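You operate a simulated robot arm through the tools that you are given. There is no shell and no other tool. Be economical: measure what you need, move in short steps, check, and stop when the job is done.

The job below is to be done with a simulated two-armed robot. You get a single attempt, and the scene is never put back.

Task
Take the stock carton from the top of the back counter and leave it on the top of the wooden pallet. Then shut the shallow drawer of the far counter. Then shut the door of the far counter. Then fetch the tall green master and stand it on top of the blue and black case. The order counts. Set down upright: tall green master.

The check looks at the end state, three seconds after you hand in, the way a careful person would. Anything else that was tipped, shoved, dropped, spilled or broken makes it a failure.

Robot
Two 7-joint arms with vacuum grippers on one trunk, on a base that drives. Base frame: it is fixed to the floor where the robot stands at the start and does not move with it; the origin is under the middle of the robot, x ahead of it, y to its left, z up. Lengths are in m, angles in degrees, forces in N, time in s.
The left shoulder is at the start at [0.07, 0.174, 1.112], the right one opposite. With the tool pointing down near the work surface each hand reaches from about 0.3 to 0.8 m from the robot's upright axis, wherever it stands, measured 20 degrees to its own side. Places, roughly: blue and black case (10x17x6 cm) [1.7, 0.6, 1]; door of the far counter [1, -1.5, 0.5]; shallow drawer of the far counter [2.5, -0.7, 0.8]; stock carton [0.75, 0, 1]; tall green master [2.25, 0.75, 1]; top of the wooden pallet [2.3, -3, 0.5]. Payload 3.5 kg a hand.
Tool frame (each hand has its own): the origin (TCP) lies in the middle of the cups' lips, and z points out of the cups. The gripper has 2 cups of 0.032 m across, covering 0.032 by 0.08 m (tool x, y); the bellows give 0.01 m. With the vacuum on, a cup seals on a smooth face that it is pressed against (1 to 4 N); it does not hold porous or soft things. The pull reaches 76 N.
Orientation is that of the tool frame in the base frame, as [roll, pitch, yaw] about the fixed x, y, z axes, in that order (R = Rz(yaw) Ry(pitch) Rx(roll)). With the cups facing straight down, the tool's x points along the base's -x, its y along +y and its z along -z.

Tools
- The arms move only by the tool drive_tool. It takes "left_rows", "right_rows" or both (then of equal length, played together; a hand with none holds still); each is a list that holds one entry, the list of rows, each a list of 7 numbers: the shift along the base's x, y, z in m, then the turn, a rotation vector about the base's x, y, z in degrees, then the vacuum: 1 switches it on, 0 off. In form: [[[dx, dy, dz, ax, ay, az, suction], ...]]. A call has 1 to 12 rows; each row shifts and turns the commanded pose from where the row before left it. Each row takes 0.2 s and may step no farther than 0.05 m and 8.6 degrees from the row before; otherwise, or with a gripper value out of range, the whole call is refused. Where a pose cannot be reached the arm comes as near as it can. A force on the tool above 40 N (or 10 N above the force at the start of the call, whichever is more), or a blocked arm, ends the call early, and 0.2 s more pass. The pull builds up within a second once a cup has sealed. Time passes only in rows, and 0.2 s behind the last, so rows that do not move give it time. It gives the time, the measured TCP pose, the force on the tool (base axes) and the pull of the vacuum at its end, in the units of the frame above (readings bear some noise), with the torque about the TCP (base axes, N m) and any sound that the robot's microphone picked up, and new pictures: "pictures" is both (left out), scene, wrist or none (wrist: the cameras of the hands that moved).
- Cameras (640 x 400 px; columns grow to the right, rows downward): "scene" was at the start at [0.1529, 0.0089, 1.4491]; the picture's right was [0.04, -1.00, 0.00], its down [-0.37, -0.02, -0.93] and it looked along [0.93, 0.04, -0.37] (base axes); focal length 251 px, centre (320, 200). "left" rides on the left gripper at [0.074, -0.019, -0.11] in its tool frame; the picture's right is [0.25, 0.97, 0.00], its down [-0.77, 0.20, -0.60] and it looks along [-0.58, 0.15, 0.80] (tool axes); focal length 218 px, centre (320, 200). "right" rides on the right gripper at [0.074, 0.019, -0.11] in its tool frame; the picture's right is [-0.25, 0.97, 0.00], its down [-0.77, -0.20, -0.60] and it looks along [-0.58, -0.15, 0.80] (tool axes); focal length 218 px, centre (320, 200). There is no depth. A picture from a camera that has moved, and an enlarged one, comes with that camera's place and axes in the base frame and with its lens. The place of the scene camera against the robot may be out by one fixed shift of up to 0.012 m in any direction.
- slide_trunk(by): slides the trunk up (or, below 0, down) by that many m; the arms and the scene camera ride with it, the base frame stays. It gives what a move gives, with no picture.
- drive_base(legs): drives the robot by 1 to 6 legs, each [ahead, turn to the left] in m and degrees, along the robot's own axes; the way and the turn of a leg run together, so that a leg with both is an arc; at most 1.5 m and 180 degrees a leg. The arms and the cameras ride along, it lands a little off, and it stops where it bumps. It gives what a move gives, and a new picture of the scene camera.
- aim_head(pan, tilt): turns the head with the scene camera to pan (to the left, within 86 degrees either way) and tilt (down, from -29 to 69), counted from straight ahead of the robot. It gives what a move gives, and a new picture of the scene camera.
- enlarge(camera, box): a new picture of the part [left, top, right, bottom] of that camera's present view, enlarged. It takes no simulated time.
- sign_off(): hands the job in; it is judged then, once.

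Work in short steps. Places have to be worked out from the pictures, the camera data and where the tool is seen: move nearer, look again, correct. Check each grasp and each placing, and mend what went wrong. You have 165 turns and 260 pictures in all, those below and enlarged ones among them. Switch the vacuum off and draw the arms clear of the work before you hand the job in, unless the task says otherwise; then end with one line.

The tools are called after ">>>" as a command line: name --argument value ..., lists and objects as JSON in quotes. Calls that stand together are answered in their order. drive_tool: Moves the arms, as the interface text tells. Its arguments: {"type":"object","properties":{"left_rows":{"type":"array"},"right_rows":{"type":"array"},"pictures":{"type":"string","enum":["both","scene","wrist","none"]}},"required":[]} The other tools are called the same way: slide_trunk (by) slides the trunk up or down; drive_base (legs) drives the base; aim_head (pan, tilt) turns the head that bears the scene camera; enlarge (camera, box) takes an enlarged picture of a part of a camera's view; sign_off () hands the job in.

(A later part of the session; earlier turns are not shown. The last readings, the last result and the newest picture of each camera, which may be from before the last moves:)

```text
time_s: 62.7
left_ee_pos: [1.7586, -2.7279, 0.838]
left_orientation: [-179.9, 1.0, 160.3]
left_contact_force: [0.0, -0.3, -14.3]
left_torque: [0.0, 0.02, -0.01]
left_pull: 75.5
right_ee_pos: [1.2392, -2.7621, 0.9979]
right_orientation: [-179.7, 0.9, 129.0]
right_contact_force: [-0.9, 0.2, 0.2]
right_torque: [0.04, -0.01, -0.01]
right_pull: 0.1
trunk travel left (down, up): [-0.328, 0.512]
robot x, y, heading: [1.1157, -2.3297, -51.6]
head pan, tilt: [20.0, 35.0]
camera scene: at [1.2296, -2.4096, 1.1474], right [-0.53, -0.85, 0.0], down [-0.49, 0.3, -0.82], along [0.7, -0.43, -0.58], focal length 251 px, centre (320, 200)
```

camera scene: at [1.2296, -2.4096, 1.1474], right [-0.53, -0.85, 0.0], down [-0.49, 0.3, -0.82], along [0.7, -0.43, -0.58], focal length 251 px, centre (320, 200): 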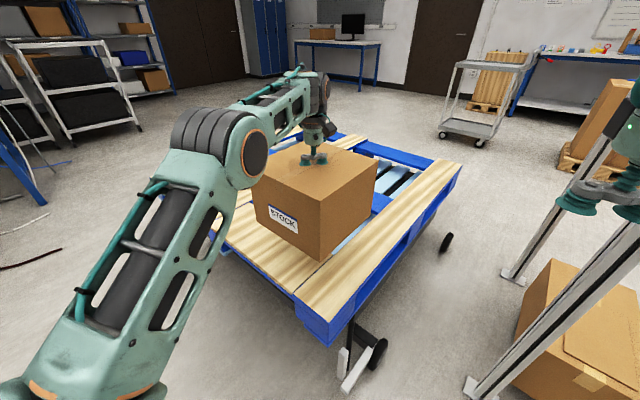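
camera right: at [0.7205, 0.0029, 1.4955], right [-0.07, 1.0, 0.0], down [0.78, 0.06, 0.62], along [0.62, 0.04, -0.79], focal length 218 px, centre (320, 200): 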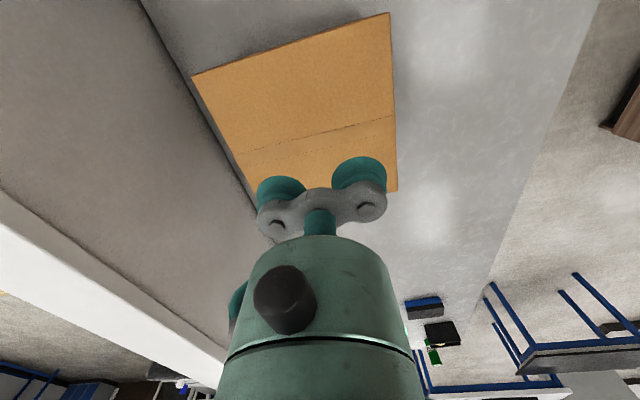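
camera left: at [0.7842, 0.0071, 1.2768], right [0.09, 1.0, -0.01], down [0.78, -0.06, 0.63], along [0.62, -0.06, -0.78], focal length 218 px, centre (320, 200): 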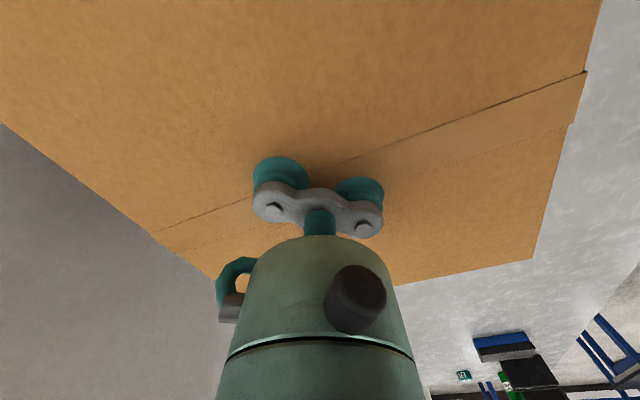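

Carton is aligned over the near corner region. Lowering 0.13 m, then fine steps.

>>> drive_tool --left_rows '[[[0, 0, -0.03, 0, 0, 0, 1], [0, 0, -0.03, 0, 0, 0, 1], [0, 0, -0.03, 0, 0, 0, 1], [0, 0, -0.02, 0, 0, 0, 1], [0, 0, -0.01, 0, 0, 0, 1]]]' --pictures "scene"

>>> enlarge --camera "scene" --box '[200, 120, 480, 350]'

```text
time_s: 63.9
left_ee_pos: [1.7598, -2.729, 0.7169]
left_orientation: [-179.7, 0.9, 160.3]
left_contact_force: [-0.2, -0.2, -14.3]
left_torque: [0.0, -0.01, 0.01]
left_pull: 75.3
right_ee_pos: [1.2399, -2.7616, 0.9967]
right_orientation: [-179.6, 0.9, 128.9]
right_contact_force: [0.5, 0.3, 1.3]
right_torque: [0.04, 0.02, -0.01]
right_pull: 0.1
trunk travel left (down, up): [-0.328, 0.512]
robot x, y, heading: [1.1124, -2.3302, -51.8]
head pan, tilt: [20.0, 35.0]
camera scene: at [1.2299, -2.4097, 1.1474], right [-0.53, -0.85, 0.0], down [-0.49, 0.3, -0.82], along [0.7, -0.43, -0.58], focal length 251 px, centre (320, 200)
```

scene: 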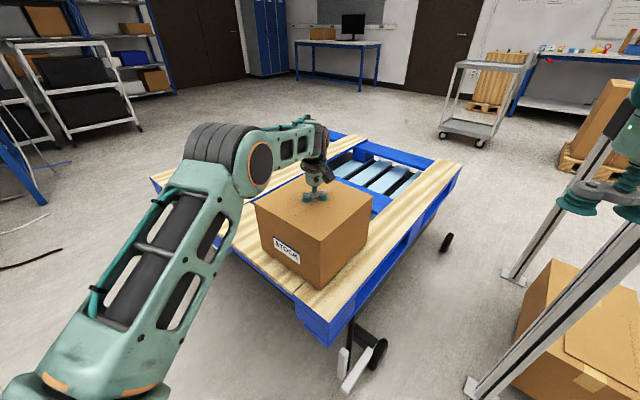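

```text
1.74 times, centred on (340, 235) of scene
camera zoom: at [1.2299, -2.4097, 1.1474], right [-0.53, -0.85, 0.0], down [-0.49, 0.3, -0.82], along [0.7, -0.43, -0.58], focal length 437 px, centre (285, 139)
```

zoom: 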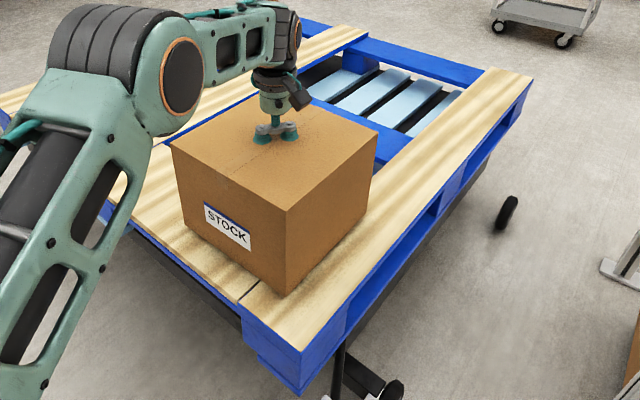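

Placement looks good. Fine descent until contact.

>>> drive_tool --left_rows '[[[0, 0, -0.01, 0, 0, 0, 1], [0, 0, -0.01, 0, 0, 0, 1], [0, 0, -0.01, 0, 0, 0, 1], [0, 0, -0.008, 0, 0, 0, 1], [0, 0, -0.008, 0, 0, 0, 1]]]' --pictures "scene"

```text
time_s: 64.8
left_ee_pos: [1.7611, -2.729, 0.7016]
left_orientation: [-179.1, 2.2, 160.2]
left_contact_force: [-4.7, 5.5, 15.8]
left_torque: [0.64, 0.37, -0.12]
left_pull: 75.5
right_ee_pos: [1.2359, -2.7604, 0.9999]
right_orientation: [-179.6, 1.0, 129.0]
right_contact_force: [-0.8, 1.0, -0.4]
right_torque: [-0.01, 0.0, 0.03]
right_pull: 0.0
trunk travel left (down, up): [-0.328, 0.512]
robot x, y, heading: [1.1142, -2.3254, -51.5]
head pan, tilt: [20.0, 35.0]
stopped in row 4 (left hand): the force on the tool passed its limit at 47 N (the readings are from after the stop); the commanded pose is now the measured one
camera scene: at [1.2257, -2.4069, 1.1483], right [-0.53, -0.85, 0.0], down [-0.49, 0.3, -0.82], along [0.7, -0.43, -0.57], focal length 251 px, centre (320, 200)
```

scene: 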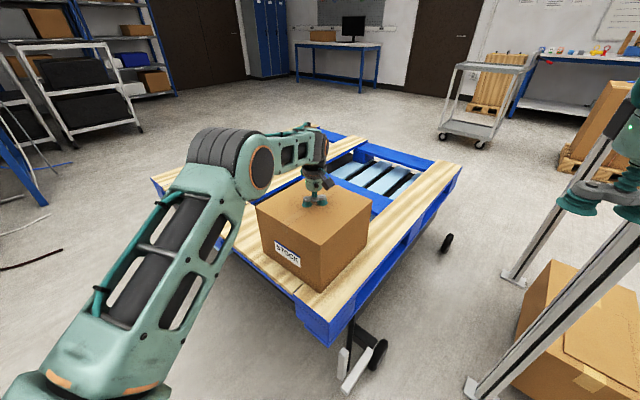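

Contact made; carton rests on the deck. Release the vacuum, wait, and rise.

>>> drive_tool --left_rows '[[[0, 0, 0.002, 0, 0, 0, 0], [0, 0, 0, 0, 0, 0, 0], [0, 0, 0, 0, 0, 0, 0], [0, 0, 0, 0, 0, 0, 0], [0, 0, 0, 0, 0, 0, 0], [0, 0, 0.02, 0, 0, 0, 0], [0, 0, 0.03, 0, 0, 0, 0], [0, 0, 0.04, 0, 0, 0, 0], [0, 0, 0.04, 0, 0, 0, 0]]]' --pictures "scene"

```text
time_s: 66.8
left_ee_pos: [1.7611, -2.7298, 0.8286]
left_orientation: [-179.3, 2.0, 160.3]
left_contact_force: [0.6, -1.2, 0.3]
left_torque: [0.02, -0.01, -0.01]
left_pull: 0.0
right_ee_pos: [1.2382, -2.7614, 0.9981]
right_orientation: [-179.8, 0.9, 129.0]
right_contact_force: [-0.3, -0.2, -0.2]
right_torque: [0.04, -0.01, 0.03]
right_pull: 0.1
trunk travel left (down, up): [-0.328, 0.512]
robot x, y, heading: [1.1129, -2.3239, -51.9]
head pan, tilt: [20.0, 35.0]
camera scene: at [1.2282, -2.4085, 1.1477], right [-0.53, -0.85, 0.0], down [-0.49, 0.3, -0.82], along [0.7, -0.43, -0.57], focal length 251 px, centre (320, 200)
```

scene: 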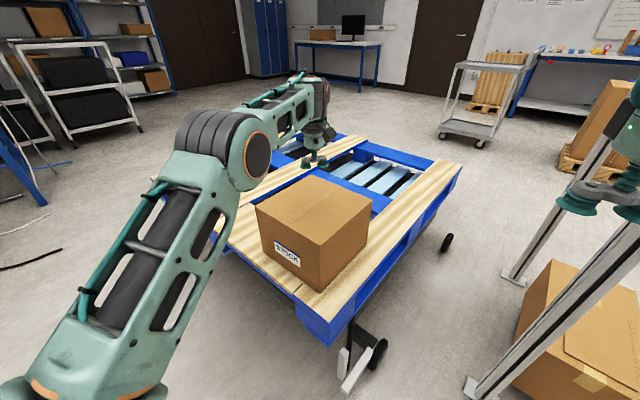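

Carton is on the pallet, stable. Now I'll retract the left hand, raise the trunk a bit, and look toward the far counter's drawer.

>>> drive_tool --left_rows '[[[0, 0, 0.05, 0, 0, 0, 0], [0, 0, 0.05, 0, 0, 0, 0], [-0.04, 0.03, 0, 0, 0, 0, 0], [-0.04, 0.03, 0, 0, 0, 0, 0], [-0.04, 0.03, 0, 0, 0, 0, 0], [-0.04, 0.03, 0, 0, 0, 0, 0], [-0.04, 0.03, 0, 0, 0, 0, 0], [-0.03, 0.04, 0, 0, 0, 0, 0]]]' --pictures "none"

>>> slide_trunk --by 0.25

>>> aim_head --pan 70 --tilt 25

```text
time_s: 68.6
left_ee_pos: [1.5281, -2.5303, 0.9254]
left_orientation: [-179.2, 2.0, 160.3]
left_contact_force: [0.1, 0.6, -0.8]
left_torque: [-0.02, 0.01, -0.03]
left_pull: 0.1
left hand out of reach, approached as far as the arm can: row 2
right_ee_pos: [1.239, -2.7599, 0.9982]
right_orientation: [-179.5, 0.9, 129.2]
right_contact_force: [0.3, 0.6, -0.8]
right_torque: [0.01, 0.02, 0.01]
right_pull: 0.0
trunk travel left (down, up): [-0.328, 0.512]
robot x, y, heading: [1.1128, -2.3278, -51.7]
head pan, tilt: [20.0, 35.0]
```

```text
time_s: 71.2
left_ee_pos: [1.5269, -2.533, 1.1749]
left_orientation: [-179.3, 2.1, 160.2]
left_contact_force: [0.2, -0.4, -0.3]
left_torque: [0.04, -0.02, -0.01]
left_pull: 0.1
right_ee_pos: [1.2383, -2.7606, 1.2482]
right_orientation: [-179.8, 0.9, 129.0]
right_contact_force: [0.2, 0.5, 0.5]
right_torque: [0.01, -0.04, 0.0]
right_pull: 0.1
trunk travel left (down, up): [-0.578, 0.262]
robot x, y, heading: [1.1102, -2.3275, -51.6]
head pan, tilt: [20.0, 35.0]
```

```text
time_s: 72.3
left_ee_pos: [1.5257, -2.534, 1.1749]
left_orientation: [-179.3, 2.0, 160.3]
left_contact_force: [-0.3, -0.3, 0.4]
left_torque: [-0.01, 0.01, -0.01]
left_pull: 0.1
right_ee_pos: [1.2381, -2.7617, 1.2489]
right_orientation: [-179.7, 0.9, 128.9]
right_contact_force: [0.0, 0.7, 0.3]
right_torque: [-0.03, -0.01, 0.0]
right_pull: 0.1
trunk travel left (down, up): [-0.578, 0.262]
robot x, y, heading: [1.1136, -2.3309, -51.6]
head pan, tilt: [70.0, 25.0]
camera scene: at [1.2412, -2.3335, 1.4134], right [0.31, -0.95, 0.0], down [-0.4, -0.13, -0.91], along [0.86, 0.28, -0.42], focal length 251 px, centre (320, 200)
```

scene: 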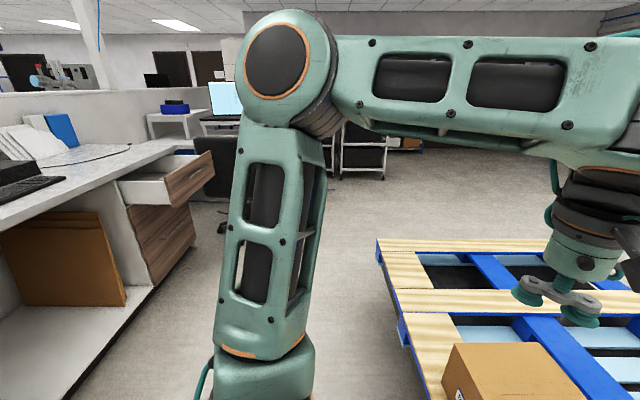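

Drawer front measured: from ≈(2.32,-1.0) to ≈(3.0,-0.78), z 0.71–0.88, about 0.3 m out. I'll turn left and drive along the corridor between pallet and counter, in two stages.

>>> drive_base --legs '[[0, 74.5], [0.8, 0]]'

>>> aim_head --pan 20 --tilt 30

```text
time_s: 79.8
left_ee_pos: [2.1606, -1.6817, 1.1752]
left_orientation: [-179.2, 2.1, -125.6]
left_contact_force: [0.9, -1.2, -0.6]
left_torque: [0.01, 0.02, 0.01]
left_pull: 0.1
right_ee_pos: [2.3008, -2.0216, 1.2479]
right_orientation: [-179.6, 1.0, -156.9]
right_contact_force: [-0.1, -0.5, -0.9]
right_torque: [0.01, -0.01, 0.0]
right_pull: 0.1
trunk travel left (down, up): [-0.578, 0.262]
robot x, y, heading: [1.8526, -2.0232, 22.6]
head pan, tilt: [70.0, 25.0]
camera scene: at [1.9019, -1.9079, 1.4134], right [1.0, 0.04, 0.0], down [0.02, -0.42, -0.91], along [-0.04, 0.91, -0.42], focal length 251 px, centre (320, 200)
```

scene: 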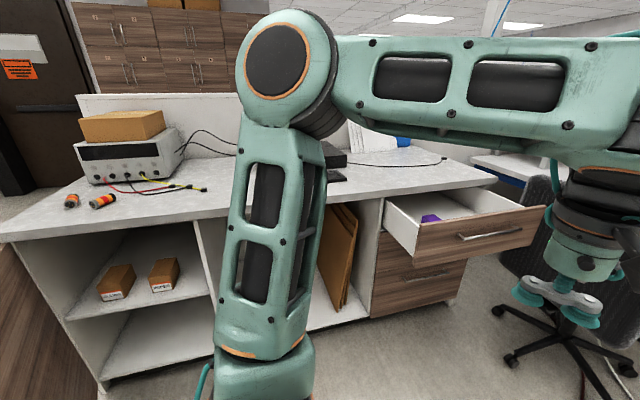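

```text
time_s: 81.0
left_ee_pos: [2.1606, -1.6816, 1.1753]
left_orientation: [-179.4, 2.0, -125.6]
left_contact_force: [-0.4, -0.4, -0.6]
left_torque: [0.02, 0.01, -0.01]
left_pull: 0.2
right_ee_pos: [2.3013, -2.0212, 1.2472]
right_orientation: [-179.7, 0.9, -156.8]
right_contact_force: [-1.3, 0.0, -0.4]
right_torque: [-0.01, 0.04, -0.01]
right_pull: 0.0
trunk travel left (down, up): [-0.578, 0.262]
robot x, y, heading: [1.8494, -2.0227, 22.5]
head pan, tilt: [20.0, 30.0]
camera scene: at [1.9726, -1.9388, 1.4055], right [0.67, -0.74, 0.0], down [-0.37, -0.34, -0.87], along [0.64, 0.58, -0.5], focal length 251 px, centre (320, 200)
```

scene: 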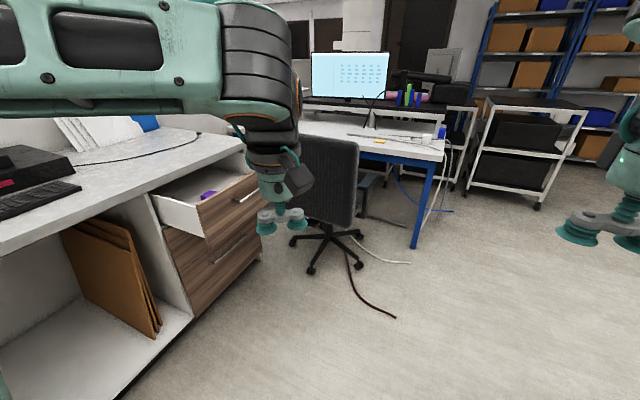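

The chair is at ≈(3.15,-0.87), so I'll use the right hand on the left part of the drawer front (clear of the bar handle), standing at ≈(2.38,-1.5) facing 108°.

>>> drive_base --legs '[[0, 22], [0.74, 0], [0, 63.5]]'

>>> aim_head --pan -10 --tilt 40

```text
time_s: 88.9
left_ee_pos: [2.0622, -1.1687, 1.1752]
left_orientation: [-179.4, 2.0, -40.6]
left_contact_force: [-0.2, -0.6, 0.0]
left_torque: [0.02, -0.02, -0.01]
left_pull: 0.0
right_ee_pos: [2.4132, -1.0568, 1.2481]
right_orientation: [-179.7, 0.9, -71.9]
right_contact_force: [-0.1, 0.0, -0.2]
right_torque: [0.02, 0.01, 0.02]
right_pull: 0.0
trunk travel left (down, up): [-0.578, 0.262]
robot x, y, heading: [2.3711, -1.5085, 107.2]
head pan, tilt: [20.0, 30.0]
camera scene: at [2.3146, -1.3823, 1.4055], right [0.8, 0.61, 0.0], down [0.3, -0.4, -0.87], along [-0.53, 0.69, -0.5], focal length 251 px, centre (320, 200)
```

scene: 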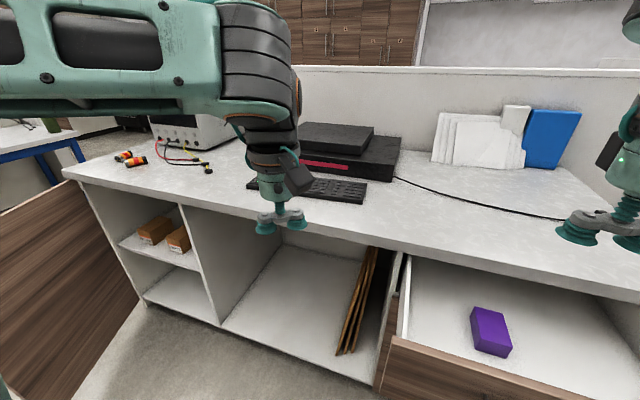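

```text
time_s: 89.9
left_ee_pos: [2.0608, -1.1654, 1.1763]
left_orientation: [-179.3, 2.1, -40.6]
left_contact_force: [0.2, -0.2, 0.6]
left_torque: [-0.03, 0.01, -0.01]
left_pull: 0.0
right_ee_pos: [2.4125, -1.0568, 1.2471]
right_orientation: [-179.8, 0.9, -71.8]
right_contact_force: [-0.4, -0.6, 0.6]
right_torque: [0.0, -0.02, 0.01]
right_pull: 0.1
trunk travel left (down, up): [-0.578, 0.262]
robot x, y, heading: [2.3731, -1.507, 107.2]
head pan, tilt: [-10.0, 40.0]
camera scene: at [2.3586, -1.3698, 1.3901], right [0.99, 0.13, 0.0], down [0.08, -0.64, -0.77], along [-0.1, 0.76, -0.64], focal length 251 px, centre (320, 200)
```

scene: 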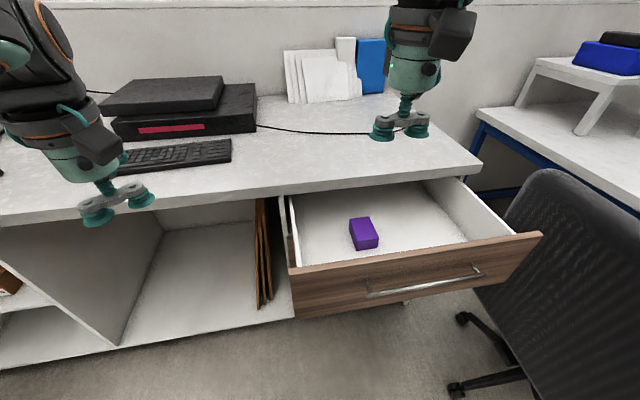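

Drawer front's free left portion (left of the handle) is at ≈(2.36,-0.985,0.80). I'll back up 0.25 m to get room and then turn the right tool horizontal, pointing forward.

>>> drive_base --legs '[[-0.25, 0.8]]'

>>> drive_tool --right_rows '[[[-0.0056, 0.017, 0, 7.81, 2.42, 0, 0], [-0.0056, 0.017, 0, 7.81, 2.42, 0, 0], [-0.0056, 0.017, 0, 7.81, 2.42, 0, 0], [-0.0056, 0.017, 0, 7.81, 2.42, 0, 0], [-0.0056, 0.017, 0, 7.81, 2.42, 0, 0], [-0.0056, 0.017, 0, 7.81, 2.42, 0, 0], [-0.0056, 0.017, 0, 7.81, 2.42, 0, 0], [-0.0056, 0.017, 0, 7.81, 2.42, 0, 0], [-0.0056, 0.017, 0, 7.81, 2.42, 0, 0], [-0.0056, 0.017, 0, 7.81, 2.42, 0, 0], [-0.0056, 0.017, 0, 7.81, 2.42, 0, 0]]]' --pictures "scene"

```text
time_s: 91.7
left_ee_pos: [2.1308, -1.4052, 1.175]
left_orientation: [-179.3, 2.0, -39.8]
left_contact_force: [0.0, 1.1, 0.9]
left_torque: [0.02, -0.01, -0.04]
left_pull: 0.1
right_ee_pos: [2.4795, -1.29, 1.2478]
right_orientation: [-179.7, 0.8, -71.2]
right_contact_force: [-0.3, 1.0, -0.6]
right_torque: [0.01, 0.01, -0.02]
right_pull: 0.0
trunk travel left (down, up): [-0.578, 0.262]
robot x, y, heading: [2.4486, -1.7391, 108.1]
head pan, tilt: [-10.0, 40.0]
camera scene: at [2.4315, -1.6042, 1.3901], right [0.99, 0.14, 0.0], down [0.09, -0.64, -0.77], along [-0.11, 0.76, -0.64], focal length 251 px, centre (320, 200)
```

scene: 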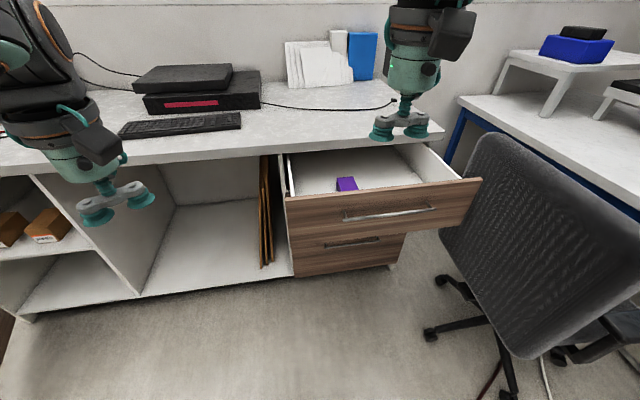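

```text
time_s: 94.1
left_ee_pos: [2.1306, -1.4047, 1.173]
left_orientation: [-179.3, 1.9, -39.8]
left_contact_force: [-0.5, -0.5, -0.4]
left_torque: [0.0, -0.01, -0.01]
left_pull: 0.0
right_ee_pos: [2.4184, -1.1027, 1.249]
right_orientation: [-63.8, 88.1, 42.9]
right_contact_force: [0.1, -0.6, 0.2]
right_torque: [0.0, 0.01, -0.04]
right_pull: 0.1
trunk travel left (down, up): [-0.578, 0.262]
robot x, y, heading: [2.4477, -1.739, 108.4]
head pan, tilt: [-10.0, 40.0]
camera scene: at [2.4305, -1.6033, 1.39], right [0.99, 0.14, 0.0], down [0.09, -0.64, -0.77], along [-0.11, 0.76, -0.64], focal length 251 px, centre (320, 200)
```

scene: 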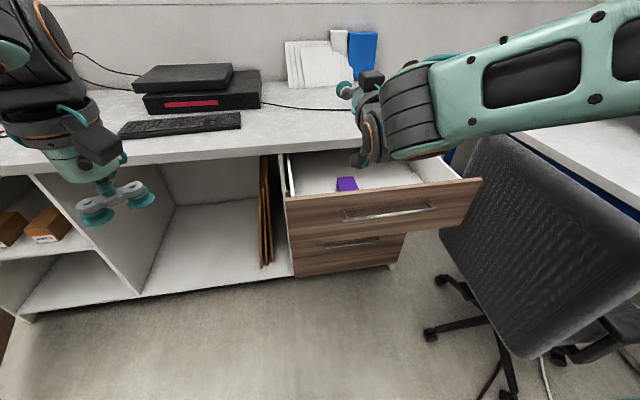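

Triangulating both views: drawer front spans z≈0.77–0.94, left end ≈(2.26,-1.08). I'll pull the right hand back 8 cm, slide the trunk down 0.2, then lower the hand.

>>> drive_tool --right_rows '[[[0.008, -0.028, 0, 0, 0, 0, 0], [0.008, -0.028, 0, 0, 0, 0, 0], [0.004, -0.028, 0, 0, 0, 0, 0]]]' --pictures "none"

>>> slide_trunk --by -0.2

>>> drive_tool --right_rows '[[[0, 0, -0.04, 0, 0, 0, 0], [0, 0, -0.04, 0, 0, 0, 0], [0, 0, -0.04, 0, 0, 0, 0], [0, 0, -0.04, 0, 0, 0, 0], [-0.01, 0, -0.03, 0, 0, 0, 0]]]'

```text
time_s: 94.9
left_ee_pos: [2.1318, -1.4054, 1.1746]
left_orientation: [-179.3, 2.0, -39.8]
left_contact_force: [0.0, 0.7, -0.1]
left_torque: [0.03, 0.0, 0.02]
left_pull: 0.1
right_ee_pos: [2.4416, -1.1889, 1.248]
right_orientation: [-62.7, 88.1, 44.1]
right_contact_force: [0.1, 0.7, 0.8]
right_torque: [-0.01, 0.03, -0.01]
right_pull: 0.0
trunk travel left (down, up): [-0.578, 0.262]
robot x, y, heading: [2.4455, -1.7419, 108.3]
head pan, tilt: [-10.0, 40.0]
```

```text
time_s: 97.0
left_ee_pos: [2.1321, -1.4056, 0.977]
left_orientation: [-179.2, 2.0, -39.8]
left_contact_force: [0.9, 0.7, -0.4]
left_torque: [0.01, -0.02, 0.01]
left_pull: 0.1
right_ee_pos: [2.4414, -1.1883, 1.0482]
right_orientation: [-64.7, 88.2, 42.2]
right_contact_force: [-1.0, -0.2, -0.5]
right_torque: [0.0, 0.0, 0.0]
right_pull: 0.0
trunk travel left (down, up): [-0.378, 0.462]
robot x, y, heading: [2.4512, -1.7434, 108.3]
head pan, tilt: [-10.0, 40.0]
```

```text
time_s: 98.5
left_ee_pos: [2.1323, -1.4055, 0.9758]
left_orientation: [-179.3, 2.0, -39.8]
left_contact_force: [0.2, 0.3, -0.5]
left_torque: [0.0, 0.04, -0.02]
left_pull: 0.0
right_ee_pos: [2.4482, -1.1596, 0.8938]
right_orientation: [70.2, 86.3, 174.0]
right_contact_force: [0.5, -0.4, 0.1]
right_torque: [-0.01, 0.03, 0.02]
right_pull: 0.0
right hand out of reach, approached as far as the arm can: row 4, 5
trunk travel left (down, up): [-0.378, 0.462]
robot x, y, heading: [2.4483, -1.7371, 108.0]
head pan, tilt: [-10.0, 40.0]
stopped in row 5 (right hand): the arm was blocked; the commanded pose is now the measured one
camera scene: at [2.4327, -1.6043, 1.1901], right [0.99, 0.14, 0.0], down [0.09, -0.64, -0.77], along [-0.11, 0.76, -0.64], focal length 251 px, centre (320, 200)
camera right: at [2.4512, -1.2704, 0.8193], right [-0.92, -0.23, 0.31], down [0.39, -0.54, 0.74], along [0.0, 0.81, 0.59], focal length 218 px, centre (320, 200)
```

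scene: 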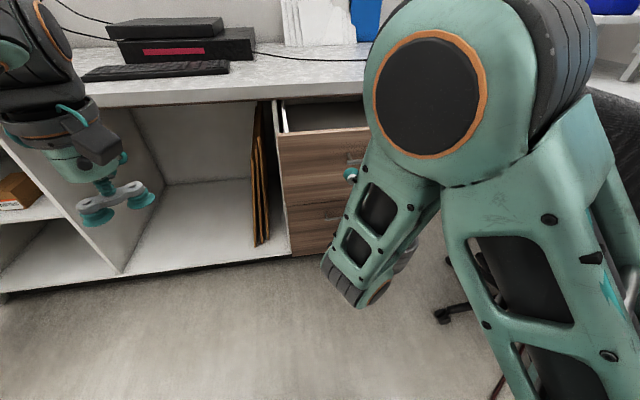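
right: 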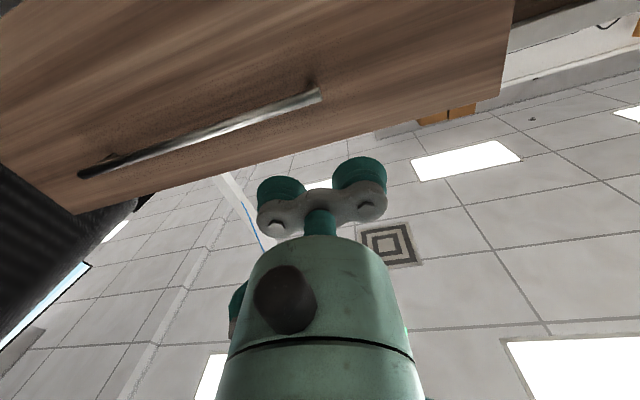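

The arm is folded too tightly for this close pose. The drawer's handle-free area is x≈2.22–2.40, z 0.77–0.93. I'll back the base 0.1 m, then extend, shift left and lower the hand to z≈0.86.

>>> drive_base --legs '[[-0.1, 0]]'

>>> drive_tool --right_rows '[[[-0.03, 0.02, 0, 0, 0, 0, 0], [-0.03, 0.02, 0, 0, 0, 0, 0], [-0.03, 0.01, -0.005, 0, 0, 0, 0], [-0.03, 0.01, -0.005, 0, 0, 0, 0], [-0.03, 0.01, -0.01, 0, 0, 0, 0], [0, 0, -0.015, 0, 0, 0, 0]]]'

```text
time_s: 99.6
left_ee_pos: [2.1626, -1.5018, 0.9754]
left_orientation: [-179.2, 1.9, -39.6]
left_contact_force: [0.1, 0.2, 0.0]
left_torque: [0.03, -0.02, 0.01]
left_pull: 0.0
right_ee_pos: [2.4774, -1.2548, 0.8953]
right_orientation: [69.3, 86.2, 173.2]
right_contact_force: [-0.1, -1.3, 0.5]
right_torque: [-0.03, 0.0, 0.01]
right_pull: 0.1
trunk travel left (down, up): [-0.378, 0.462]
robot x, y, heading: [2.4816, -1.8357, 108.2]
head pan, tilt: [-10.0, 40.0]
camera scene: at [2.4629, -1.7003, 1.1903], right [0.99, 0.14, 0.0], down [0.09, -0.64, -0.77], along [-0.11, 0.76, -0.64], focal length 251 px, centre (320, 200)
```

scene: 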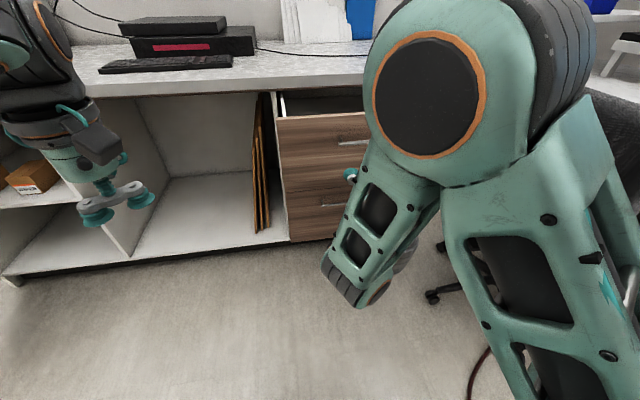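

```text
time_s: 101.2
left_ee_pos: [2.162, -1.5005, 0.9758]
left_orientation: [-179.4, 2.1, -39.7]
left_contact_force: [-0.5, 0.2, -0.1]
left_torque: [0.01, 0.02, 0.01]
left_pull: 0.0
right_ee_pos: [2.3558, -1.1632, 0.869]
right_orientation: [85.1, 82.6, -174.2]
right_contact_force: [0.3, -0.3, 0.4]
right_torque: [0.01, 0.02, 0.02]
right_pull: 0.0
trunk travel left (down, up): [-0.378, 0.462]
robot x, y, heading: [2.4786, -1.8359, 108.2]
head pan, tilt: [-10.0, 40.0]
stopped in row 6 (right hand): the arm was blocked; the commanded pose is now the measured one
camera scene: at [2.4626, -1.6989, 1.1901], right [0.99, 0.14, 0.0], down [0.09, -0.64, -0.77], along [-0.11, 0.76, -0.64], focal length 251 px, centre (320, 200)
camera right: at [2.3482, -1.2769, 0.7968], right [-0.91, -0.17, 0.37], down [0.4, -0.55, 0.73], along [0.08, 0.82, 0.57], focal length 218 px, centre (320, 200)
```

scene: 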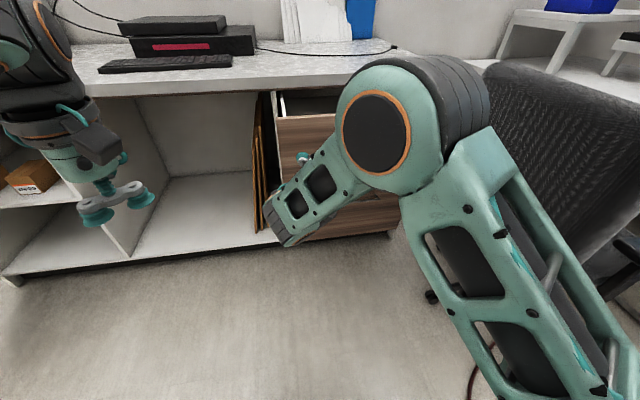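
right: 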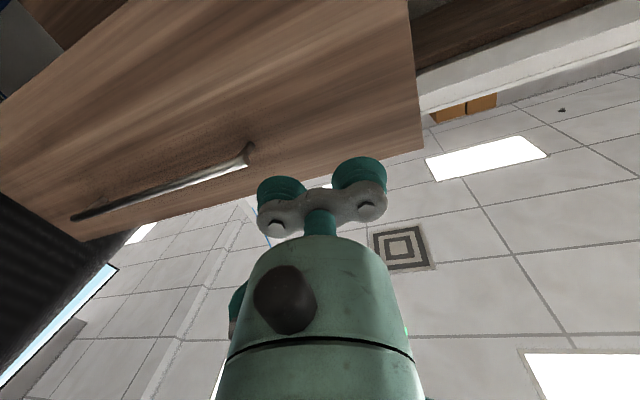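

The tool is at (2.356,-1.163,0.869), facing the free left part of the drawer front; handle's left end is x≈2.41. I'll drop the trunk 2 cm, shift left 3 cm, and advance along the drawer's closing direction.

>>> slide_trunk --by -0.02

>>> drive_tool --right_rows '[[[-0.03, 0, 0, 0, 0, 0, 0], [-0.008, 0.024, 0, 0, 0, 0, 0], [-0.008, 0.024, 0, 0, 0, 0, 0], [-0.008, 0.024, 0, 0, 0, 0, 0], [-0.006, 0.019, 0, 0, 0, 0, 0], [-0.006, 0.019, 0, 0, 0, 0, 0], [-0.006, 0.019, 0, 0, 0, 0, 0]]]'

```text
time_s: 101.9
left_ee_pos: [2.1626, -1.5003, 0.9554]
left_orientation: [-179.4, 1.9, -39.8]
left_contact_force: [-0.5, -0.6, 0.5]
left_torque: [0.0, 0.01, 0.04]
left_pull: 0.0
right_ee_pos: [2.3551, -1.1648, 0.8499]
right_orientation: [84.4, 82.7, -175.0]
right_contact_force: [0.1, -0.8, 0.7]
right_torque: [0.01, 0.0, 0.0]
right_pull: 0.0
trunk travel left (down, up): [-0.358, 0.482]
robot x, y, heading: [2.4836, -1.832, 108.5]
head pan, tilt: [-10.0, 40.0]
```

```text
time_s: 103.5
left_ee_pos: [2.1619, -1.5004, 0.9554]
left_orientation: [-179.3, 1.9, -39.7]
left_contact_force: [0.3, -0.3, 0.4]
left_torque: [0.0, -0.01, -0.02]
left_pull: 0.0
right_ee_pos: [2.2806, -1.0354, 0.8483]
right_orientation: [84.1, 82.9, -175.0]
right_contact_force: [0.5, 0.2, 0.3]
right_torque: [0.02, 0.0, 0.01]
right_pull: 0.1
trunk travel left (down, up): [-0.358, 0.482]
robot x, y, heading: [2.4807, -1.8383, 108.3]
head pan, tilt: [-10.0, 40.0]
camera scene: at [2.4622, -1.6982, 1.17], right [0.99, 0.14, 0.0], down [0.09, -0.64, -0.77], along [-0.11, 0.76, -0.64], focal length 251 px, centre (320, 200)
camera right: at [2.2739, -1.1485, 0.776], right [-0.91, -0.18, 0.37], down [0.4, -0.55, 0.73], along [0.07, 0.82, 0.57], focal length 218 px, centre (320, 200)
```

scene: 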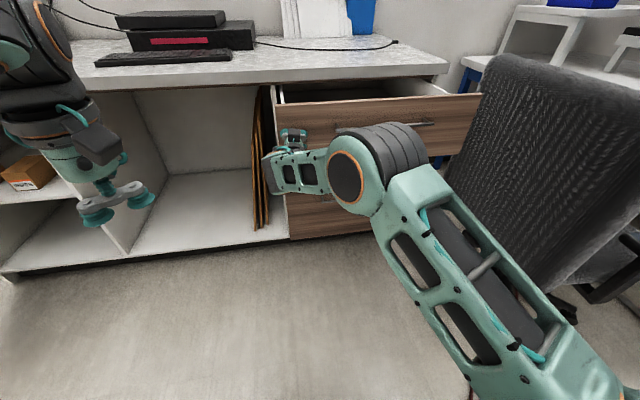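
right: 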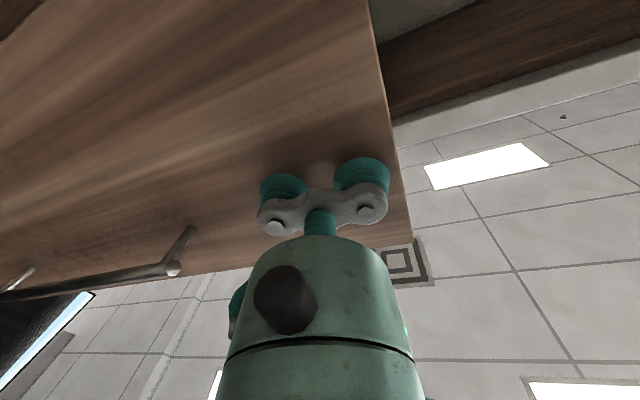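

No contact yet; the right cup nears the drawer's left edge. I'll shift 3.5 cm to the right along the face and continue pushing.

>>> drive_tool --right_rows '[[[0.018, 0.005, 0, 0, 0, 0, 0], [0.018, 0.005, 0, 0, 0, 0, 0], [-0.005, 0.015, 0, 0, 0, 0, 0], [-0.005, 0.015, 0, 0, 0, 0, 0], [-0.005, 0.015, 0, 0, 0, 0, 0], [-0.005, 0.015, 0, 0, 0, 0, 0], [-0.005, 0.015, 0, 0, 0, 0, 0], [-0.005, 0.015, 0, 0, 0, 0, 0]]]'

```text
time_s: 105.3
left_ee_pos: [2.162, -1.5007, 0.9551]
left_orientation: [-179.3, 2.0, -39.7]
left_contact_force: [-0.1, -0.3, 0.3]
left_torque: [0.02, 0.01, -0.01]
left_pull: 0.2
right_ee_pos: [2.2874, -0.9366, 0.8504]
right_orientation: [83.9, 83.0, -175.2]
right_contact_force: [0.1, -0.4, -0.1]
right_torque: [-0.01, -0.03, 0.01]
right_pull: 0.1
trunk travel left (down, up): [-0.358, 0.482]
robot x, y, heading: [2.4821, -1.8344, 108.0]
head pan, tilt: [-10.0, 40.0]
camera scene: at [2.4622, -1.6983, 1.1701], right [0.99, 0.14, 0.0], down [0.09, -0.64, -0.77], along [-0.11, 0.76, -0.64], focal length 251 px, centre (320, 200)
camera right: at [2.2801, -1.049, 0.7766], right [-0.91, -0.18, 0.37], down [0.4, -0.55, 0.73], along [0.07, 0.82, 0.57], focal length 218 px, centre (320, 200)
```

scene: 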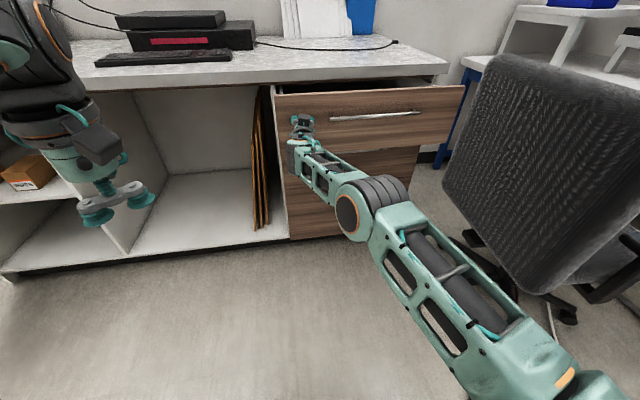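
right: 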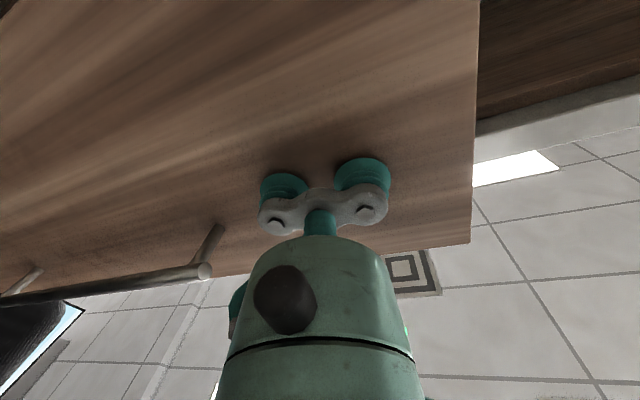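

The drawer is moving in with negligible force. Keep pushing.

>>> drive_tool --right_rows '[[[-0.006, 0.019, 0, 0, 0, 0, 0], [-0.006, 0.019, 0, 0, 0, 0, 0], [-0.006, 0.019, 0, 0, 0, 0, 0], [-0.006, 0.019, 0, 0, 0, 0, 0], [-0.006, 0.019, 0, 0, 0, 0, 0], [-0.005, 0.014, 0, 0, 0, 0, 0], [-0.005, 0.014, 0, 0, 0, 0, 0], [-0.003, 0.01, 0, 0, 0, 0, 0], [-0.003, 0.01, 0, 0, 0, 0, 0]]]'

```text
time_s: 107.3
left_ee_pos: [2.1617, -1.4999, 0.9545]
left_orientation: [-179.3, 2.0, -39.7]
left_contact_force: [0.4, 0.6, -0.1]
left_torque: [-0.01, 0.03, 0.0]
left_pull: 0.0
right_ee_pos: [2.2847, -0.9277, 0.8485]
right_orientation: [83.9, 82.9, -175.4]
right_contact_force: [0.3, 0.3, -0.4]
right_torque: [-0.02, 0.01, 0.01]
right_pull: 0.2
right hand out of reach, approached as far as the arm can: row 1, 2, 3, 4, 5, 6, 7, 8, 9
trunk travel left (down, up): [-0.358, 0.482]
robot x, y, heading: [2.4815, -1.8393, 108.1]
head pan, tilt: [-10.0, 40.0]
camera scene: at [2.4625, -1.699, 1.1701], right [0.99, 0.14, 0.0], down [0.09, -0.64, -0.77], along [-0.11, 0.76, -0.64], focal length 251 px, centre (320, 200)
camera right: at [2.2776, -1.0399, 0.7768], right [-0.91, -0.18, 0.37], down [0.4, -0.55, 0.73], along [0.07, 0.82, 0.57], focal length 218 px, centre (320, 200)
```

scene: 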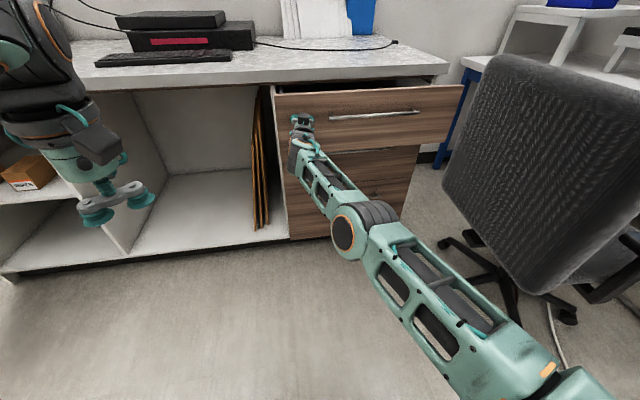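
right: 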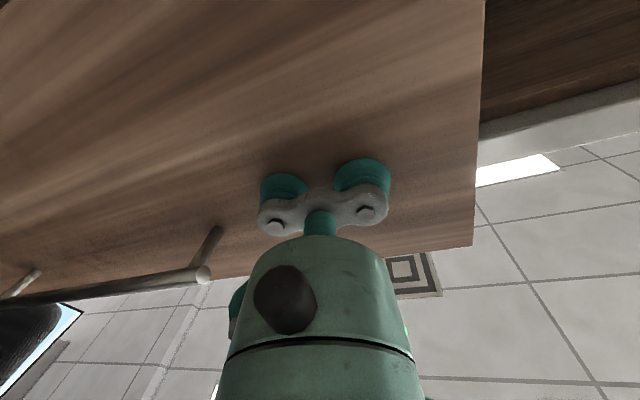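

The arm reached its limit. I'll retract the hand ~0.2 m, drive the base ahead 0.2 m, and push again.

>>> drive_tool --right_rows '[[[0.012, -0.038, 0, 0, 0, 0, 0], [0.012, -0.038, 0, 0, 0, 0, 0], [0.012, -0.038, 0, 0, 0, 0, 0], [0.012, -0.038, 0, 0, 0, 0, 0], [0.012, -0.038, 0, 0, 0, 0, 0]]]' --pictures "none"

```text
time_s: 108.5
left_ee_pos: [2.1626, -1.5012, 0.9555]
left_orientation: [-179.2, 2.1, -39.7]
left_contact_force: [-0.8, 0.1, -0.6]
left_torque: [0.04, -0.01, 0.01]
left_pull: 0.1
right_ee_pos: [2.3443, -1.1187, 0.8514]
right_orientation: [82.9, 82.9, -176.1]
right_contact_force: [0.1, 0.2, -0.2]
right_torque: [-0.01, -0.01, 0.01]
right_pull: 0.0
trunk travel left (down, up): [-0.358, 0.482]
robot x, y, heading: [2.4822, -1.8384, 108.1]
head pan, tilt: [-10.0, 40.0]
```

Drive ahead 0.17 m.

>>> drive_base --legs '[[0.17, 0]]'

>>> drive_tool --right_rows '[[[-0.006, 0.019, 0, 0, 0, 0, 0], [-0.006, 0.019, 0, 0, 0, 0, 0], [-0.006, 0.019, 0, 0, 0, 0, 0], [-0.005, 0.015, 0, 0, 0, 0, 0], [-0.005, 0.015, 0, 0, 0, 0, 0], [-0.005, 0.015, 0, 0, 0, 0, 0], [-0.005, 0.015, 0, 0, 0, 0, 0], [-0.005, 0.015, 0, 0, 0, 0, 0], [-0.005, 0.015, 0, 0, 0, 0, 0], [-0.005, 0.015, 0, 0, 0, 0, 0]]]'

```text
time_s: 109.9
left_ee_pos: [2.1091, -1.3376, 0.9547]
left_orientation: [-179.3, 1.9, -39.7]
left_contact_force: [-0.5, 0.4, 0.6]
left_torque: [-0.03, -0.03, -0.04]
left_pull: 0.1
right_ee_pos: [2.2919, -0.9543, 0.8477]
right_orientation: [84.3, 82.9, -174.9]
right_contact_force: [-0.9, 1.2, -0.1]
right_torque: [-0.03, 0.0, 0.03]
right_pull: 0.1
trunk travel left (down, up): [-0.358, 0.482]
robot x, y, heading: [2.4273, -1.6767, 108.0]
head pan, tilt: [-10.0, 40.0]
camera scene: at [2.4087, -1.5353, 1.1699], right [0.99, 0.14, 0.0], down [0.09, -0.64, -0.77], along [-0.11, 0.76, -0.64], focal length 251 px, centre (320, 200)
```

scene: 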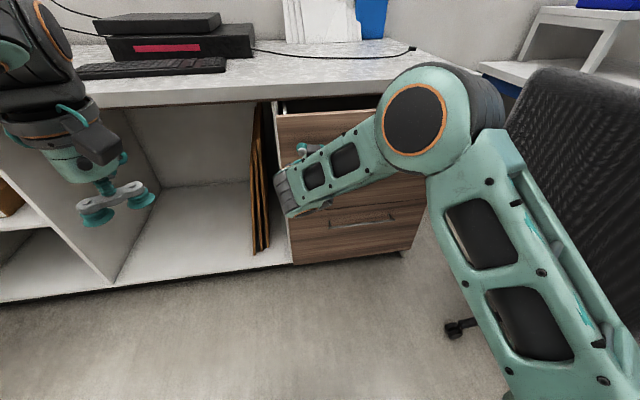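

```text
time_s: 112.1
left_ee_pos: [2.1088, -1.3379, 0.9543]
left_orientation: [-179.3, 2.0, -39.7]
left_contact_force: [-1.0, 0.2, 0.4]
left_torque: [0.02, -0.01, 0.02]
left_pull: 0.1
right_ee_pos: [2.2391, -0.7927, 0.8491]
right_orientation: [84.0, 82.9, -175.2]
right_contact_force: [-0.4, 0.0, -0.4]
right_torque: [-0.02, -0.01, 0.01]
right_pull: 0.0
trunk travel left (down, up): [-0.358, 0.482]
robot x, y, heading: [2.4272, -1.6745, 108.2]
head pan, tilt: [-10.0, 40.0]
camera scene: at [2.4089, -1.5359, 1.17], right [0.99, 0.14, 0.0], down [0.09, -0.64, -0.77], along [-0.11, 0.76, -0.64], focal length 251 px, centre (320, 200)
camera right: at [2.2326, -0.9054, 0.7769], right [-0.91, -0.18, 0.37], down [0.4, -0.55, 0.73], along [0.07, 0.82, 0.57], focal length 218 px, centre (320, 200)
```

scene: 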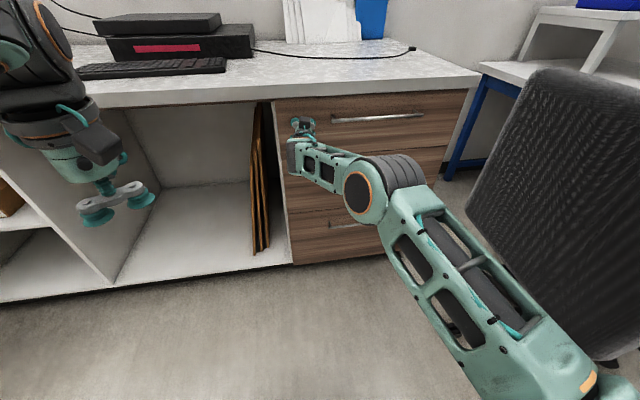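
right: 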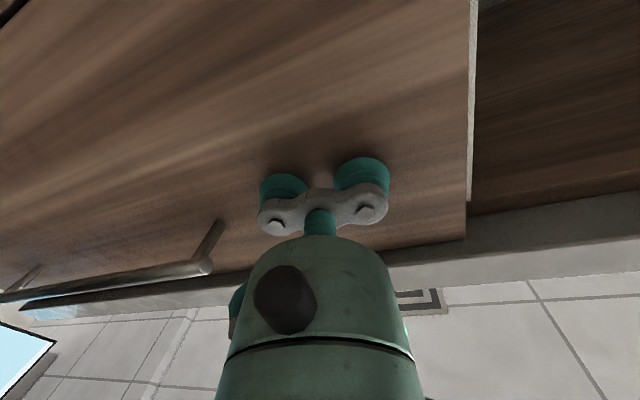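

Nearly closed. A few more small steps until a firm stop is felt.

>>> drive_tool --right_rows '[[[-0.003, 0.01, 0, 0, 0, 0, 0], [-0.003, 0.01, 0, 0, 0, 0, 0], [-0.003, 0.01, 0, 0, 0, 0, 0], [-0.003, 0.01, 0, 0, 0, 0, 0], [-0.003, 0.01, 0, 0, 0, 0, 0], [-0.003, 0.01, 0, 0, 0, 0, 0], [-0.003, 0.01, 0, 0, 0, 0, 0], [-0.003, 0.01, 0, 0, 0, 0, 0]]]'

```text
time_s: 112.8
left_ee_pos: [2.1099, -1.3391, 0.9564]
left_orientation: [-179.2, 2.0, -40.0]
left_contact_force: [-0.1, -0.4, -0.1]
left_torque: [0.01, 0.0, -0.03]
left_pull: 0.0
right_ee_pos: [2.2353, -0.7752, 0.8518]
right_orientation: [84.3, 83.0, -175.1]
right_contact_force: [8.9, -19.8, -1.0]
right_torque: [-0.1, 0.26, 0.18]
right_pull: 0.0
trunk travel left (down, up): [-0.358, 0.482]
robot x, y, heading: [2.4265, -1.6762, 108.1]
head pan, tilt: [-10.0, 40.0]
stopped in row 3 (right hand): the force on the tool passed its limit at 63 N (the readings are from after the stop); the commanded pose is now the measured one
camera scene: at [2.4105, -1.5397, 1.1705], right [0.99, 0.14, 0.0], down [0.09, -0.63, -0.77], along [-0.11, 0.76, -0.64], focal length 251 px, centre (320, 200)
camera right: at [2.2276, -0.8869, 0.7783], right [-0.91, -0.17, 0.37], down [0.4, -0.55, 0.73], along [0.07, 0.82, 0.57], focal length 218 px, centre (320, 200)
```

scene: 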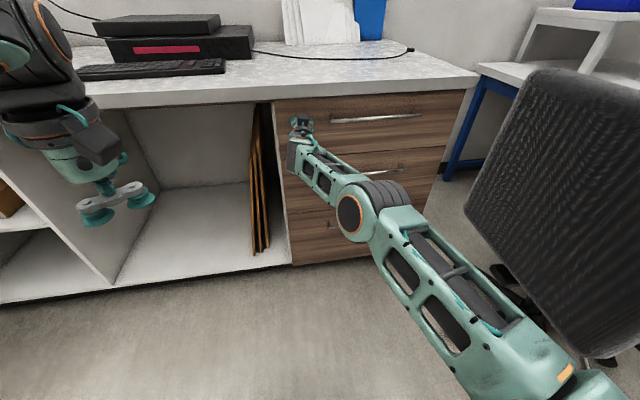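
right: 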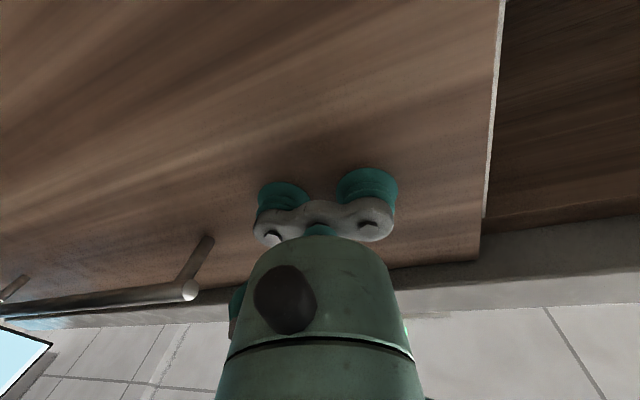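

Firm stop at 63 N: the drawer is shut. I'll retract the hand and look to confirm.

>>> drive_tool --right_rows '[[[0.012, -0.036, 0, 0, 0, 0, 0], [0.012, -0.036, 0, 0, 0, 0, 0], [0.012, -0.036, 0, 0, 0, 0, 0], [0.012, -0.036, 0, 0, 0, 0, 0], [0.012, -0.036, 0, 0, 0, 0, 0]]]' --pictures "scene"

```text
time_s: 114.0
left_ee_pos: [2.1102, -1.3387, 0.9562]
left_orientation: [-179.3, 2.0, -39.7]
left_contact_force: [-0.8, 0.9, -1.5]
left_torque: [0.01, 0.0, 0.0]
left_pull: 0.0
right_ee_pos: [2.2933, -0.9541, 0.8501]
right_orientation: [84.8, 83.2, -174.6]
right_contact_force: [1.4, -0.6, 0.1]
right_torque: [0.02, 0.02, -0.03]
right_pull: 0.0
trunk travel left (down, up): [-0.358, 0.482]
robot x, y, heading: [2.4276, -1.677, 108.2]
head pan, tilt: [-10.0, 40.0]
camera scene: at [2.4095, -1.5372, 1.1702], right [0.99, 0.14, 0.0], down [0.09, -0.64, -0.77], along [-0.11, 0.76, -0.64], focal length 251 px, centre (320, 200)
```

scene: 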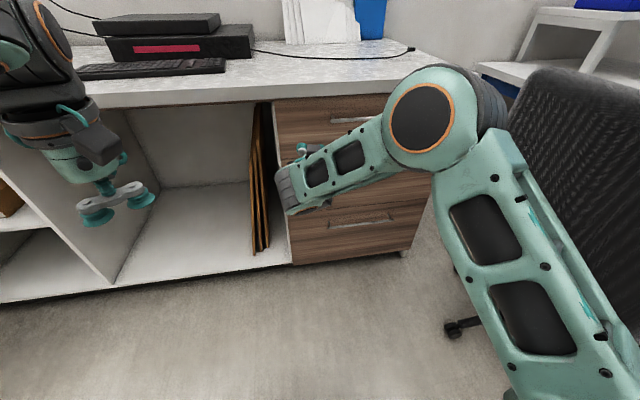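

The drawer is flush. Next the door: I'll raise the trunk for clearance and drive back through the gap between door tip and pallet to ≈(0.73,-2.49).

>>> slide_trunk --by 0.22

>>> drive_base --legs '[[0, 97.5]]'

>>> aim_head --pan 0 --tilt 40

```text
time_s: 116.3
left_ee_pos: [2.1079, -1.3371, 1.1752]
left_orientation: [-179.3, 1.9, -39.7]
left_contact_force: [0.1, -1.0, -0.4]
left_torque: [0.03, 0.0, 0.03]
left_pull: 0.0
right_ee_pos: [2.2926, -0.9525, 1.0688]
right_orientation: [85.6, 83.1, -173.7]
right_contact_force: [0.4, -0.6, 0.6]
right_torque: [0.02, -0.02, 0.01]
right_pull: 0.0
trunk travel left (down, up): [-0.578, 0.262]
robot x, y, heading: [2.4248, -1.6773, 108.2]
head pan, tilt: [-10.0, 40.0]
```

```text
time_s: 120.8
left_ee_pos: [2.1334, -2.0298, 1.1745]
left_orientation: [-179.3, 1.9, 57.3]
left_contact_force: [0.7, -0.9, 0.3]
left_torque: [-0.01, -0.02, -0.02]
left_pull: 0.0
right_ee_pos: [1.7281, -1.8957, 1.069]
right_orientation: [85.5, 83.0, -76.8]
right_contact_force: [0.8, 0.6, 0.0]
right_torque: [0.02, 0.03, 0.01]
right_pull: 0.1
trunk travel left (down, up): [-0.578, 0.262]
robot x, y, heading: [2.4298, -1.673, -155.1]
head pan, tilt: [-10.0, 40.0]
camera scene: at [2.3096, -1.712, 1.3901], right [-0.26, 0.97, 0.0], down [0.62, 0.17, -0.77], along [-0.74, -0.2, -0.64], focal length 251 px, centre (320, 200)
```

scene: 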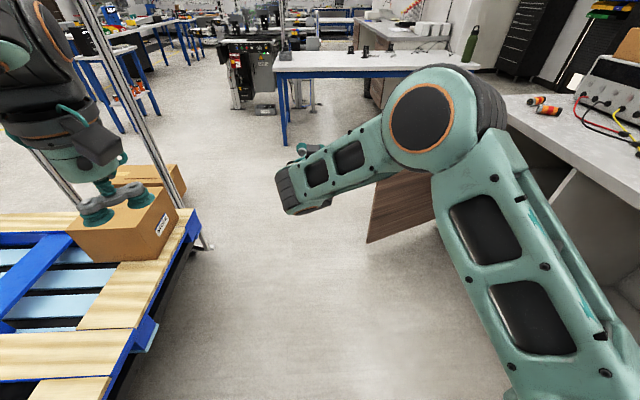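

```text
time_s: 121.6
left_ee_pos: [2.1322, -2.0299, 1.1752]
left_orientation: [-179.3, 2.1, 57.3]
left_contact_force: [-0.1, -0.1, 0.3]
left_torque: [0.01, 0.01, 0.03]
left_pull: 0.0
right_ee_pos: [1.7278, -1.8962, 1.0678]
right_orientation: [85.4, 83.1, -76.9]
right_contact_force: [0.2, 0.3, 0.3]
right_torque: [-0.01, -0.02, -0.01]
right_pull: 0.0
trunk travel left (down, up): [-0.578, 0.262]
robot x, y, heading: [2.4265, -1.6726, -154.6]
head pan, tilt: [0.0, 40.0]
camera scene: at [2.3145, -1.7258, 1.3901], right [-0.42, 0.91, 0.0], down [0.58, 0.27, -0.77], along [-0.69, -0.33, -0.64], focal length 251 px, centre (320, 200)
```

scene: 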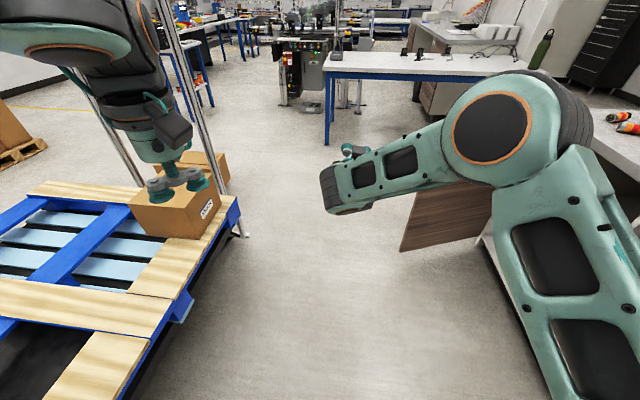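

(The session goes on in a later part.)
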